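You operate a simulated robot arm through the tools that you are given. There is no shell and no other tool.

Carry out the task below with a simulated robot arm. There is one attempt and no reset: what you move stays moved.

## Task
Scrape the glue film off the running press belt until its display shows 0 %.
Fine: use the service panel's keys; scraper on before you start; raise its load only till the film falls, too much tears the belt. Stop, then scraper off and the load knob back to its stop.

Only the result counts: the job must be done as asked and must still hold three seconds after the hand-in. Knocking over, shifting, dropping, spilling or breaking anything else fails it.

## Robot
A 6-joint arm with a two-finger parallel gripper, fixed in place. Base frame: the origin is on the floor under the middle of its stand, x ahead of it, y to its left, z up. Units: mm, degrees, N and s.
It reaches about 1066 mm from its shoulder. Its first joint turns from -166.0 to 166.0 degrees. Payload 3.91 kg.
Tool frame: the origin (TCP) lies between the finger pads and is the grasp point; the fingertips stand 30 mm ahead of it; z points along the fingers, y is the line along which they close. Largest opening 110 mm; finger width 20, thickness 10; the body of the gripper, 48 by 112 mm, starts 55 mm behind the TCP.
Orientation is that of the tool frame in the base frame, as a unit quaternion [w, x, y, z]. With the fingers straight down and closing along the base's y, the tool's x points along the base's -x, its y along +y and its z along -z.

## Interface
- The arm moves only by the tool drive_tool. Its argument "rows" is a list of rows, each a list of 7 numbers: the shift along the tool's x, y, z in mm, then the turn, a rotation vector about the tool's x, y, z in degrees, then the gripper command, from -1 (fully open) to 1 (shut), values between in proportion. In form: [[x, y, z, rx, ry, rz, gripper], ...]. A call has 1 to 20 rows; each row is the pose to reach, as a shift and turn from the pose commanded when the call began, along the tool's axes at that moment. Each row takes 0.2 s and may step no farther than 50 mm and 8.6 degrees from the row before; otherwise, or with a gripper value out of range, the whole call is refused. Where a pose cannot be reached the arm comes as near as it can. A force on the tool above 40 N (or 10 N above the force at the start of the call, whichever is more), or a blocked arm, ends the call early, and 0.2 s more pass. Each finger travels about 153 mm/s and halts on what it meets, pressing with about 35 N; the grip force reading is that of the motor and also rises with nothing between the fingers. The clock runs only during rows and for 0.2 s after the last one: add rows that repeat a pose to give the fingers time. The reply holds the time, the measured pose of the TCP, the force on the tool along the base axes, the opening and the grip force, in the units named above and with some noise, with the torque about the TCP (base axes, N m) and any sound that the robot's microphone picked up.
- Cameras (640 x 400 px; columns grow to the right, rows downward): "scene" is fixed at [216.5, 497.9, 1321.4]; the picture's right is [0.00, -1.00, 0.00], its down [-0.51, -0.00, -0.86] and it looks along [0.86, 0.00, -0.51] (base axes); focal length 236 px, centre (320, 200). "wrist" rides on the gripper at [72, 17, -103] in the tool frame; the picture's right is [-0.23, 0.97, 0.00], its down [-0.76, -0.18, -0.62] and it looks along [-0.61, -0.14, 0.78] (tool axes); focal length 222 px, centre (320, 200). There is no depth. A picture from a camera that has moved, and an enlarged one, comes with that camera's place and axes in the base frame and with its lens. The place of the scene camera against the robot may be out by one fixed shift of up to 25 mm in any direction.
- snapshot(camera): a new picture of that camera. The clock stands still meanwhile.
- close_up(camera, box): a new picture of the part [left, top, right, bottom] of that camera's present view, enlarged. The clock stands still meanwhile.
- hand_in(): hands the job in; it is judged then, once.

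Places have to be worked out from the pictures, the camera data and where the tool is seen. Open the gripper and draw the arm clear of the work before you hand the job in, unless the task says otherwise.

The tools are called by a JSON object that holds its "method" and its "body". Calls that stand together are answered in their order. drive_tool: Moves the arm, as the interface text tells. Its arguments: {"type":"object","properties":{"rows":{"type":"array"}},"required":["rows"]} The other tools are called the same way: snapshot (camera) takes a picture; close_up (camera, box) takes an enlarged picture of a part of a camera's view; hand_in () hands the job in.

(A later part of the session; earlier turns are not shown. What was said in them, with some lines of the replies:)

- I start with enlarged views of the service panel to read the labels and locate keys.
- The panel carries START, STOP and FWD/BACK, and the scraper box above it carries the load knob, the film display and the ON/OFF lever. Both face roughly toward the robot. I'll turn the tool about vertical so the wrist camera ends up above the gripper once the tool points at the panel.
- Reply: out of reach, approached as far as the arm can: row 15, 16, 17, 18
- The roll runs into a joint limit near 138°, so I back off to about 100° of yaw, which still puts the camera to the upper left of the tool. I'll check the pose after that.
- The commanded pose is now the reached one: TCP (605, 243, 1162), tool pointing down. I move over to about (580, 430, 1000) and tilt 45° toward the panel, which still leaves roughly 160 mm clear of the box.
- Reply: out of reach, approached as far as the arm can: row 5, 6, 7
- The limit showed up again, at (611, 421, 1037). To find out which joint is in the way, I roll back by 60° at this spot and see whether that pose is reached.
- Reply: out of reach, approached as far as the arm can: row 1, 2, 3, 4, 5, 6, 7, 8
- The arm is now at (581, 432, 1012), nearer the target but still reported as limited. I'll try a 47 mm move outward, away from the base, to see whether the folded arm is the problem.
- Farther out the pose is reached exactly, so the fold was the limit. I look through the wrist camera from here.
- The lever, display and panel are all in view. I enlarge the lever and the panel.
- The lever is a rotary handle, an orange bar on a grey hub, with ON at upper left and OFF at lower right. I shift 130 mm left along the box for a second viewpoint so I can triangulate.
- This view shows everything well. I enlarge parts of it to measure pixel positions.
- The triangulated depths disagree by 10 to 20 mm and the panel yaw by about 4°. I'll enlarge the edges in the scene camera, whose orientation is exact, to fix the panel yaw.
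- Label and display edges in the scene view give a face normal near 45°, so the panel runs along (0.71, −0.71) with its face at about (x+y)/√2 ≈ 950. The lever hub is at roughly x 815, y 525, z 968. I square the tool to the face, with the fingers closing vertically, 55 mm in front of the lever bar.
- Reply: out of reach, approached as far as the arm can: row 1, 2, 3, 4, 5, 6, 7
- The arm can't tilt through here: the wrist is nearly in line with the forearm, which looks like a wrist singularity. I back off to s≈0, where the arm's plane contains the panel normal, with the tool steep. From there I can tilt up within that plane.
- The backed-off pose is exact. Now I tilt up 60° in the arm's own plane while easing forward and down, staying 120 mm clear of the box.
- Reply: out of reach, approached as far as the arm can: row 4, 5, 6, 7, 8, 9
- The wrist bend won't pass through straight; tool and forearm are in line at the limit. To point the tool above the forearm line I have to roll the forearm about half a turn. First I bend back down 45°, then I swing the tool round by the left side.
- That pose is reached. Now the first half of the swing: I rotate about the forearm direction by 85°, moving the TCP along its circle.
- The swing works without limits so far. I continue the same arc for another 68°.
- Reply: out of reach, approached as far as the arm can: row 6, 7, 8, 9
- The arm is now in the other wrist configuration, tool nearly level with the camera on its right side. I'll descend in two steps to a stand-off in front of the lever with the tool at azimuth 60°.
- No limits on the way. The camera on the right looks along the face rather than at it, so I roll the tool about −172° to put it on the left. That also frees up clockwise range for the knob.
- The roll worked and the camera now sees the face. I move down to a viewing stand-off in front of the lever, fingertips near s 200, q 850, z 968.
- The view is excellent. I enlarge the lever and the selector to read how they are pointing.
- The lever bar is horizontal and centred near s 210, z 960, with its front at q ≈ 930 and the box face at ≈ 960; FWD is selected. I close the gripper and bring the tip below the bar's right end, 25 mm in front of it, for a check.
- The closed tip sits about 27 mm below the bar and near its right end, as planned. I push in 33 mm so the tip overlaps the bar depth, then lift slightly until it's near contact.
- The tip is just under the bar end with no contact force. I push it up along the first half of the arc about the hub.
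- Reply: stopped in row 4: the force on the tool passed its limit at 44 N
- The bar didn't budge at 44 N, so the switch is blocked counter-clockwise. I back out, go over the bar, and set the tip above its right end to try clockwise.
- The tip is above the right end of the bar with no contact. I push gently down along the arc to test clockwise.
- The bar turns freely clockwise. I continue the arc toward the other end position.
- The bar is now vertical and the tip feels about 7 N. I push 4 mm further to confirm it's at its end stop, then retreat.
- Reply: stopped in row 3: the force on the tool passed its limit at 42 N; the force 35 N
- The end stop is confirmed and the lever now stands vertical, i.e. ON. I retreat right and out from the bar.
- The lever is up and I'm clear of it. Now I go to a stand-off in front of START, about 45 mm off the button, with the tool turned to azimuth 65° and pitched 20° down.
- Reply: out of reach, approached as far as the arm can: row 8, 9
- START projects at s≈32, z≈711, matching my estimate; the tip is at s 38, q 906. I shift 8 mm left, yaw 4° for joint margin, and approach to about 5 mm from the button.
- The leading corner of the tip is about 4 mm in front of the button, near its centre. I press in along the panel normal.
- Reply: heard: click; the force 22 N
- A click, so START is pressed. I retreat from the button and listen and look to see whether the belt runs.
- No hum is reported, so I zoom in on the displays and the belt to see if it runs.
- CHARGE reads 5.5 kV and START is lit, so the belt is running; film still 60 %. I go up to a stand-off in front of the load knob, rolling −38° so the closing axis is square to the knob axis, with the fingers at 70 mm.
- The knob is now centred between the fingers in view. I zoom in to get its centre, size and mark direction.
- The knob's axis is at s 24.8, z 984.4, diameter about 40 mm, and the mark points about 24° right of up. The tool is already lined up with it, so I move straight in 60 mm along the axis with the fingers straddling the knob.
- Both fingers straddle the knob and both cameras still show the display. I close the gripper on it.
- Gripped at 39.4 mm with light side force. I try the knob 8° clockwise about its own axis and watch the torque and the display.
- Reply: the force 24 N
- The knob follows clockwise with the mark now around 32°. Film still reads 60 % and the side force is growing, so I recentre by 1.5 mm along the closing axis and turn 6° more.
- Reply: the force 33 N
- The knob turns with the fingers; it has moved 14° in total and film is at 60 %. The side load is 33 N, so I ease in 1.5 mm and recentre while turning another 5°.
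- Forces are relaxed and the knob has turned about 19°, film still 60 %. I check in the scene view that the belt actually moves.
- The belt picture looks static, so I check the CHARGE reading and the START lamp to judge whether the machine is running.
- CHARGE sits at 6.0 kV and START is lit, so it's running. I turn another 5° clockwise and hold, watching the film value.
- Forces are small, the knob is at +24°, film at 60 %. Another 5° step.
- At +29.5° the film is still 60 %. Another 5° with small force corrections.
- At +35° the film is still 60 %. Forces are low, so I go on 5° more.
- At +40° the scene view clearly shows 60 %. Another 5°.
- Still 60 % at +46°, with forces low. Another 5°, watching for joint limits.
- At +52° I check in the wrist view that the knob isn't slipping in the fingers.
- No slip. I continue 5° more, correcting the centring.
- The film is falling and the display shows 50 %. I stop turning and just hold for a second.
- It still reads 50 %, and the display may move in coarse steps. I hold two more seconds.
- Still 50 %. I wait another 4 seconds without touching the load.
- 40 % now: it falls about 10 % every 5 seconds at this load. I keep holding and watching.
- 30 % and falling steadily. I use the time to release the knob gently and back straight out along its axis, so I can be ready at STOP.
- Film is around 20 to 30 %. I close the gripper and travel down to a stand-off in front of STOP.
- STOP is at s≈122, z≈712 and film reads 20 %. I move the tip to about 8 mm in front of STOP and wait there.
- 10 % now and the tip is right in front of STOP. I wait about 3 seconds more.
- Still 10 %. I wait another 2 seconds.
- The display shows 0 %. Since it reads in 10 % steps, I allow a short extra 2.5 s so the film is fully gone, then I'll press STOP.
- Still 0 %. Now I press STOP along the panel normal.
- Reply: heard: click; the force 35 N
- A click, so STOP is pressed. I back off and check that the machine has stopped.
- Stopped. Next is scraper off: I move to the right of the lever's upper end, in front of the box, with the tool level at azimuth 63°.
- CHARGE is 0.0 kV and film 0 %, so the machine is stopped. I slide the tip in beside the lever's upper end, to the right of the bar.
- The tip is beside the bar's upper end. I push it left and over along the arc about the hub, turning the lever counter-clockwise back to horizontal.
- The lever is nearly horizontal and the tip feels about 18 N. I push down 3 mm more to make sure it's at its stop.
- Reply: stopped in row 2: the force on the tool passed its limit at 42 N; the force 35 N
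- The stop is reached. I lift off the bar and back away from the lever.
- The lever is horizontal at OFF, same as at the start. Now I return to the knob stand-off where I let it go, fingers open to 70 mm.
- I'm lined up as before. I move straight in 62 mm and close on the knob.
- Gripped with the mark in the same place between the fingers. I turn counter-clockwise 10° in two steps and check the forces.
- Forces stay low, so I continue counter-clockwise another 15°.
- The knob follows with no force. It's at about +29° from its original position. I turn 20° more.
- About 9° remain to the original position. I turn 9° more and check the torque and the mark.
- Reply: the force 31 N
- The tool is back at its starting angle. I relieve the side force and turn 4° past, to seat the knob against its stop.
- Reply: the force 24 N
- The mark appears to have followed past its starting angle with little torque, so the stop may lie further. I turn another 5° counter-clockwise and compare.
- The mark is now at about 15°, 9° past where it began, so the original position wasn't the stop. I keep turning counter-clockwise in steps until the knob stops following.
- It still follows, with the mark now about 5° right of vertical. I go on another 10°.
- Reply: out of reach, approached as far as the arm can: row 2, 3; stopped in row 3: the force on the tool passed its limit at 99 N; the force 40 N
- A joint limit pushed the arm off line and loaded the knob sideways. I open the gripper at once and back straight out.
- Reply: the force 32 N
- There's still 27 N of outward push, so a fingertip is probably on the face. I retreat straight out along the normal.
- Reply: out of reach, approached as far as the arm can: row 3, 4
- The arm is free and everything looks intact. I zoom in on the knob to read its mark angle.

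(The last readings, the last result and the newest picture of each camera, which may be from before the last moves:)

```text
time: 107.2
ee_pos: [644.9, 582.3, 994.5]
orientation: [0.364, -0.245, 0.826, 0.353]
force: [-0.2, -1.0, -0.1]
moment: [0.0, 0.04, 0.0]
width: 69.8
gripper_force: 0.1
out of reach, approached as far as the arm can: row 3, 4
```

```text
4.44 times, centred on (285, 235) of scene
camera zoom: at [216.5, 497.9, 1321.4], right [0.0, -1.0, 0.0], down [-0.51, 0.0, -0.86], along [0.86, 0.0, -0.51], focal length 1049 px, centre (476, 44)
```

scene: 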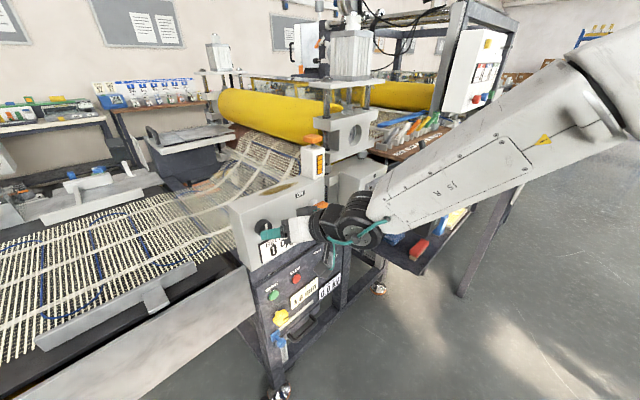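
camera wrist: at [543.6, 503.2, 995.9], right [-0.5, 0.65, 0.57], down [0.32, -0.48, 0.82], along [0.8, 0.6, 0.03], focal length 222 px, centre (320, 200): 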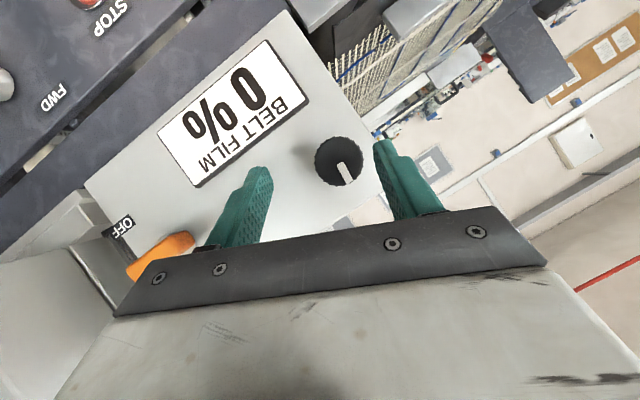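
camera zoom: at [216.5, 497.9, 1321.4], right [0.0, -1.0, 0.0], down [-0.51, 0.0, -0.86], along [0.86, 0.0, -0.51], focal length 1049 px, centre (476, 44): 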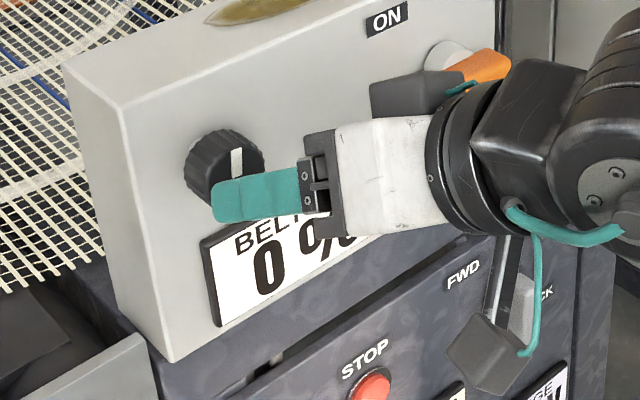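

The mark reads about 7° right of vertical, and it slipped in the fingers during the last few degrees. To find the true stop I rotate the open gripper back to the far side of its range for another counter-clockwise grip.

{"method": "drive_tool", "body": {"rows": [[1.7, 0.8, 0.1, -4.01, -0.24, 6.71, -0.27], [3.4, 1.6, 0.2, -8.02, -0.48, 13.42, -0.27], [5.1, 2.4, 0.3, -12.03, -0.72, 20.13, -0.27], [6.8, 3.2, 0.4, -16.04, -0.96, 26.84, -0.27], [8.6, 4, 0.5, -20.05, -1.2, 33.55, -0.27], [10.3, 4.7, 0.5, -24.06, -1.44, 40.26, -0.27], [12, 5.5, 0.6, -28.07, -1.68, 46.97, -0.27], [13.7, 6.3, 0.7, -32.08, -1.92, 53.68, -0.27], [15.4, 7.1, 0.8, -36.09, -2.16, 60.39, -0.27], [17.1, 7.9, 0.9, -40.1, -2.4, 67.1, -0.27], [17.1, 7.9, 0.9, -40.1, -2.4, 67.1, -0.27]]}}

{"method": "close_up", "body": {"camera": "wrist", "box": [270, 120, 390, 220]}}

{"method": "close_up", "body": {"camera": "scene", "box": [230, 190, 340, 280]}}

```text
time: 109.6
ee_pos: [629.6, 587.1, 985.5]
orientation: [0.035, 0.148, 0.65, 0.744]
force: [-0.2, 0.0, -0.3]
moment: [0.01, -0.03, -0.01]
width: 70.2
gripper_force: 0.1
```

```text
4.00 times, centred on (330, 170) of wrist
camera zoom: at [535.1, 502.8, 1002.6], right [0.35, -0.2, 0.91], down [0.54, -0.76, -0.38], along [0.77, 0.62, -0.16], focal length 888 px, centre (280, 320)
```

zoom: 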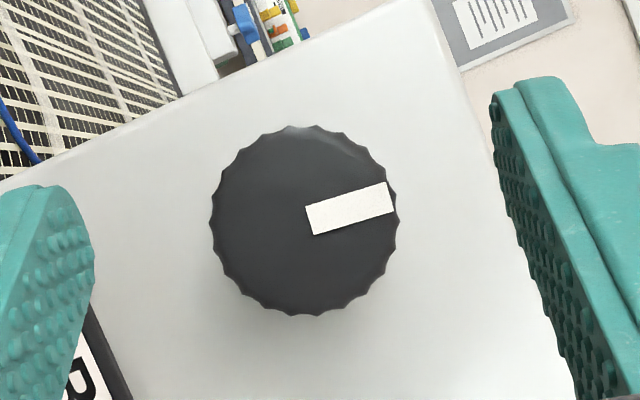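

```text
4.44 times, centred on (285, 235) of scene
camera zoom: at [216.5, 497.9, 1321.4], right [0.0, -1.0, 0.0], down [-0.51, 0.0, -0.86], along [0.86, 0.0, -0.51], focal length 1049 px, centre (476, 44)
```

zoom: 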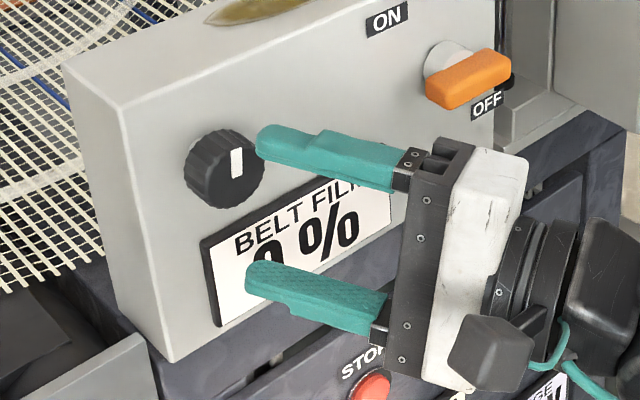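

From this view the mark reads 5°, i.e. 19° counter-clockwise of where it started. I correct 3 mm sideways, move in and grip again to test whether it turns further.

{"method": "drive_tool", "body": {"rows": [[-2.7, -0.4, -1.6, 0, 0, 0, -0.27], [-10.1, -0.5, 11.2, 0, 0, 0, -0.27], [-17.5, -0.6, 24, 0, 0, 0, -0.27], [-24.9, -0.7, 36.7, 0, 0, 0, -0.27], [-32.2, -0.8, 49.4, 0, 0, 0, -0.27], [-32.2, -0.8, 49.4, 0, 0, 0, 0.2], [-32.2, -0.8, 49.4, 0, 0, 0, 1], [-32.2, -0.8, 49.4, 0, 0, 0, 1]]}}

{"method": "close_up", "body": {"camera": "wrist", "box": [270, 120, 390, 220]}}

```text
time: 111.4
ee_pos: [674.5, 626.6, 983.1]
orientation: [0.034, 0.149, 0.651, 0.743]
force: [2.3, 2.0, -5.0]
moment: [-0.46, 0.4, 0.55]
width: 39.5
gripper_force: 45.1
```

```text
4.00 times, centred on (330, 170) of wrist
camera zoom: at [579.3, 541.8, 1001.5], right [0.35, -0.2, 0.91], down [0.54, -0.76, -0.37], along [0.77, 0.62, -0.16], focal length 888 px, centre (280, 320)
```

zoom: 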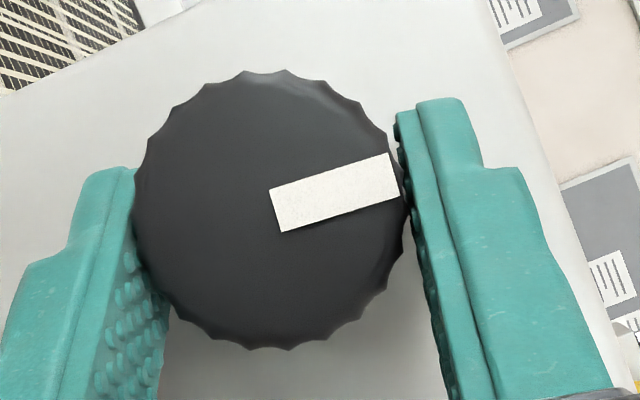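

Gripped with light forces; the mark line sits at −17.5° in this image. I turn 5° counter-clockwise and see whether the knob follows or slips.

{"method": "drive_tool", "body": {"rows": [[0, 0.2, 0, 1.25, 0, -2.16, 1], [0, 0.4, 0, 2.5, 0, -4.32, 1], [0, 0.4, 0, 2.5, 0, -4.32, 1]]}}

{"method": "close_up", "body": {"camera": "wrist", "box": [270, 120, 390, 220]}}

```text
time: 112.2
ee_pos: [674.3, 626.1, 984.1]
orientation: [0.06, 0.123, 0.673, 0.727]
force: [2.8, -2.5, -3.7]
moment: [-0.29, 0.26, 0.1]
width: 39.8
gripper_force: 45.2
```

```text
4.00 times, centred on (330, 170) of wrist
camera zoom: at [578.2, 542.9, 1001.4], right [0.3, -0.14, 0.94], down [0.56, -0.78, -0.29], along [0.78, 0.61, -0.15], focal length 888 px, centre (280, 320)
```

zoom: 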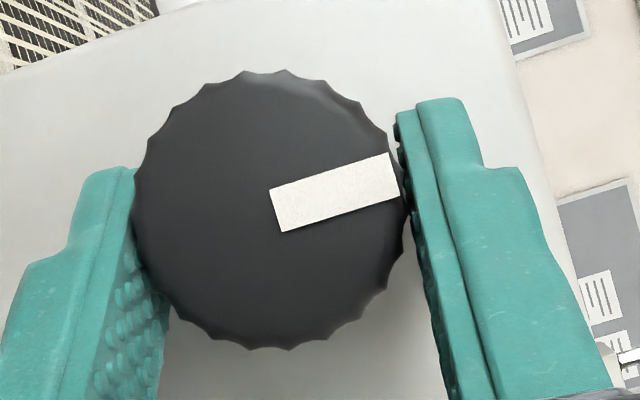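

The knob followed, so there's no stop here; the mark is about vertical now. I continue counter-clockwise 15° with force checks.

{"method": "drive_tool", "body": {"rows": [[0, 0.3, 0, 2, 0, -3.46, 1], [0, 0.7, 0, 4, 0, -6.92, 1], [0, 1, 0, 6, 0, -10.37, 1], [0, 1.3, 0, 7.5, 0, -12.97, 1], [0, 1.3, 0, 7.5, 0, -12.97, 1]]}}

{"method": "close_up", "body": {"camera": "wrist", "box": [270, 120, 390, 220]}}

```text
time: 113.4
ee_pos: [673.7, 625.6, 986.5]
orientation: [0.133, 0.05, 0.728, 0.671]
force: [-1.8, 0.8, 2.4]
moment: [-0.4, 0.71, -0.01]
width: 39.4
gripper_force: 44.9
```

```text
4.00 times, centred on (330, 170) of wrist
camera zoom: at [574.6, 546.6, 1000.5], right [0.11, 0.04, 0.99], down [0.59, -0.81, -0.04], along [0.8, 0.59, -0.11], focal length 888 px, centre (280, 320)
```

zoom: 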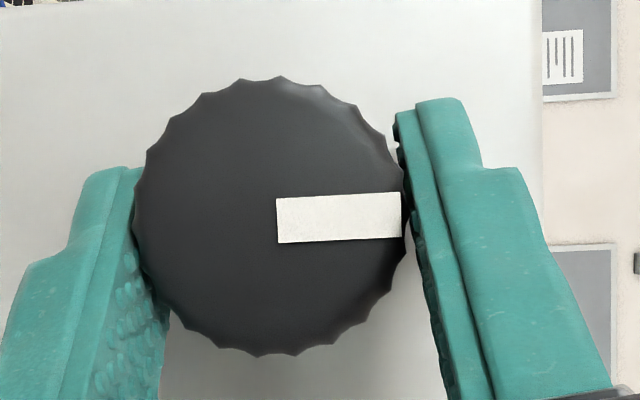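

This time the knob didn't follow. The mark turned 15° relative to the fingers and points straight up, so the knob is hard against its stop. I release it and back straight out.

{"method": "drive_tool", "body": {"rows": [[0, 0, 0, 0, 0, 0, 0.1], [0, 0, 0, 0, 0, 0, -0.27], [0, 0, 0, 0, 0, 0, -0.27], [7.5, 0, -13, 0, 0, 0, -0.27], [15, 0, -26, 0, 0, 0, -0.27], [30, 0, -52, 0, 0, 0, -0.27], [30, 0, -52, 0, 0, 0, -0.27]]}}

{"method": "close_up", "body": {"camera": "wrist", "box": [270, 120, 390, 220]}}

{"method": "close_up", "body": {"camera": "scene", "box": [220, 180, 380, 310]}}

```text
time: 115.0
ee_pos: [631.6, 583.5, 986.7]
orientation: [0.133, 0.051, 0.728, 0.67]
force: [0.1, -0.4, 1.5]
moment: [0.01, -0.01, -0.02]
width: 70.0
gripper_force: 0.1
```

```text
4.00 times, centred on (330, 170) of wrist
camera zoom: at [532.0, 503.8, 1001.0], right [0.12, 0.04, 0.99], down [0.59, -0.81, -0.04], along [0.8, 0.59, -0.11], focal length 888 px, centre (280, 320)
```

zoom: 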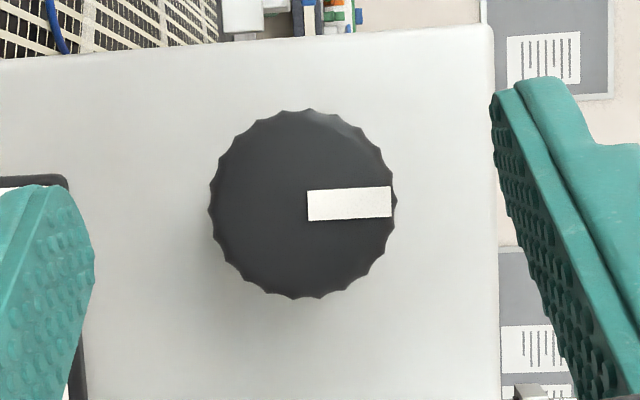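

```text
3.08 times, centred on (300, 245) of scene
camera zoom: at [216.5, 497.9, 1321.4], right [0.0, -1.0, 0.0], down [-0.51, 0.0, -0.86], along [0.86, 0.0, -0.51], focal length 726 px, centre (382, 62)
```

zoom: 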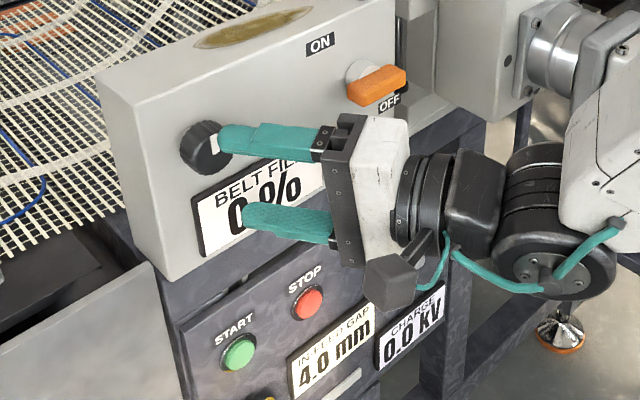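

The mark points straight up at the stop, the lever is OFF, film 0 %, charge 0.0 kV. I open the gripper and draw the arm up and away from the machine.

{"method": "drive_tool", "body": {"rows": [[-9.8, 20, -35, 0, 0, 0, -0.5], [-24.6, 60, -60, 0, 0, 0, -1], [-36.9, 96, -78, 0, 0, 0, -1], [-49.2, 132, -96.8, 0, 0, 0, -1], [-49.2, 132, -96.8, 0, 0, 0, -1], [-49.2, 132, -96.8, 0, 0, 0, -1]]}}

{"method": "snapshot", "body": {"camera": "scene"}}

{"method": "close_up", "body": {"camera": "scene", "box": [220, 180, 380, 310]}}

```text
time: 116.4
ee_pos: [640.3, 491.4, 1128.1]
orientation: [0.133, 0.051, 0.729, 0.67]
force: [-0.5, -1.0, -0.4]
moment: [-0.01, 0.02, -0.01]
width: 110.0
gripper_force: 0.1
```

```text
taken
```

scene: 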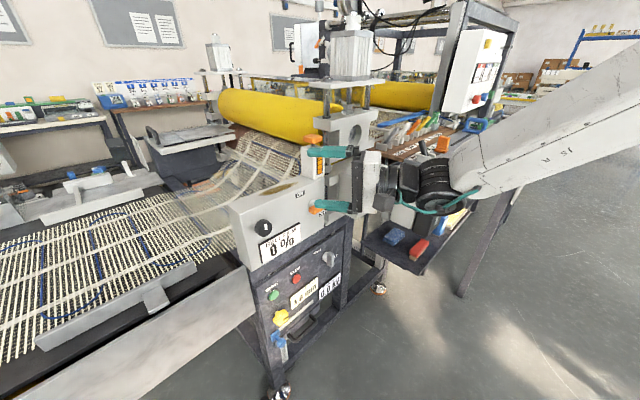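

```text
3.08 times, centred on (300, 245) of scene
camera zoom: at [216.5, 497.9, 1321.4], right [0.0, -1.0, 0.0], down [-0.51, 0.0, -0.86], along [0.86, 0.0, -0.51], focal length 726 px, centre (382, 62)
```

zoom: 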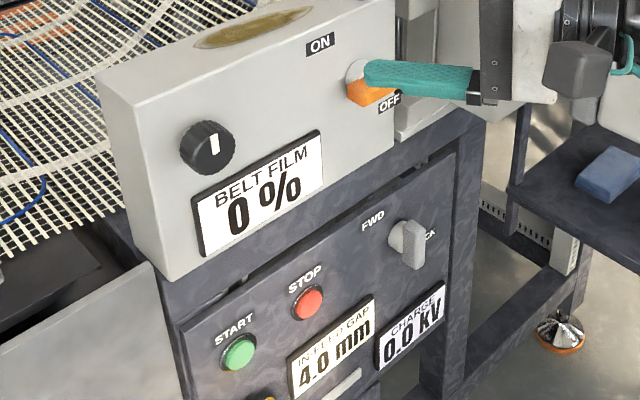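

All settings look right. I draw back a little further and take a last look at the lever and displays before handing in.

{"method": "drive_tool", "body": {"rows": [[-1.6, 15, -25.3, 0, 0, 0, -1], [-3.1, 30, -50.7, 0, 0, 0, -1], [-4.7, 45, -76, 0, 0, 0, -1], [-4.7, 45, -76, 0, 0, 0, -1]]}}

{"method": "close_up", "body": {"camera": "scene", "box": [220, 180, 380, 310]}}

{"method": "snapshot", "body": {"camera": "wrist"}}

```text
time: 117.4
ee_pos: [618.7, 419.3, 1178.1]
orientation: [0.132, 0.051, 0.729, 0.67]
force: [0.2, -0.2, -1.1]
moment: [0.01, 0.01, 0.04]
width: 109.8
gripper_force: 0.1
```

```text
3.08 times, centred on (300, 245) of scene
camera zoom: at [216.5, 497.9, 1321.4], right [0.0, -1.0, 0.0], down [-0.51, 0.0, -0.86], along [0.86, 0.0, -0.51], focal length 726 px, centre (382, 62)
```

zoom: 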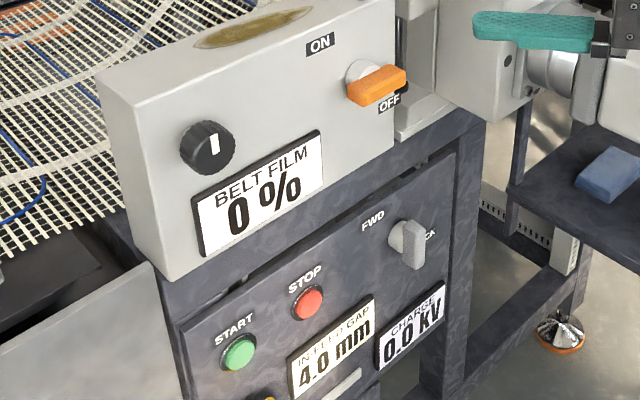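

```text
taken
camera wrist: at [520.2, 340.2, 1192.7], right [0.12, 0.04, 0.99], down [0.59, -0.81, -0.04], along [0.8, 0.59, -0.12], focal length 222 px, centre (320, 200)
```

wrist: 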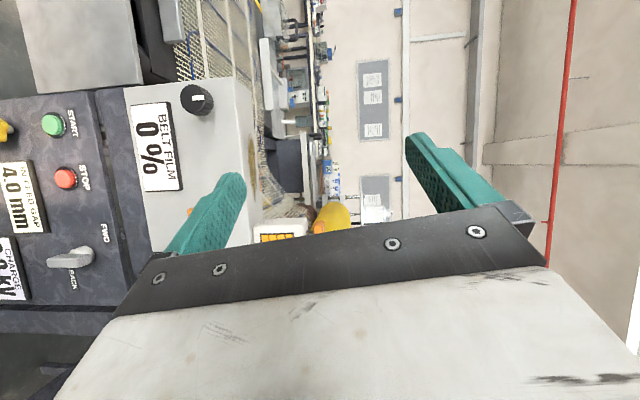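

The display shows 0 %, the machine is stopped with charge at 0.0 kV, the scraper lever is at OFF and the load knob is at its stop. The gripper is open, the arm is clear and nothing else has moved, so I hand in.

{"method": "hand_in", "body": {}}

```text
The job is handed in.
```

The belt film display reads 0 %, and I have handed the job in. I don't know the judged result yet.

- **Sequence:** I turned the scraper on, pressed START, and raised the load until the film began to fall. I held it there until the display reached 0 %, then pressed STOP.
- **Time at 0 %:** I let the belt run a little longer after the display reached 0 %, because it only counts in 10 % steps.
- **Final state:** The scraper lever is at OFF, the load knob is against its stop, the charge display reads 0.0 kV, and the arm is clear with the gripper open.
- **Load knob:** It was not at its stop when I started. It sat about 24° up, so I turned it back past that point until it would go no further, with its mark straight up.
- **Overload on the knob:** While I was turning it back, a joint limit pushed the arm sideways and loaded the knob to 99 N for a moment. I released it straight away. It turned normally afterwards, and I saw no damage in the pictures.
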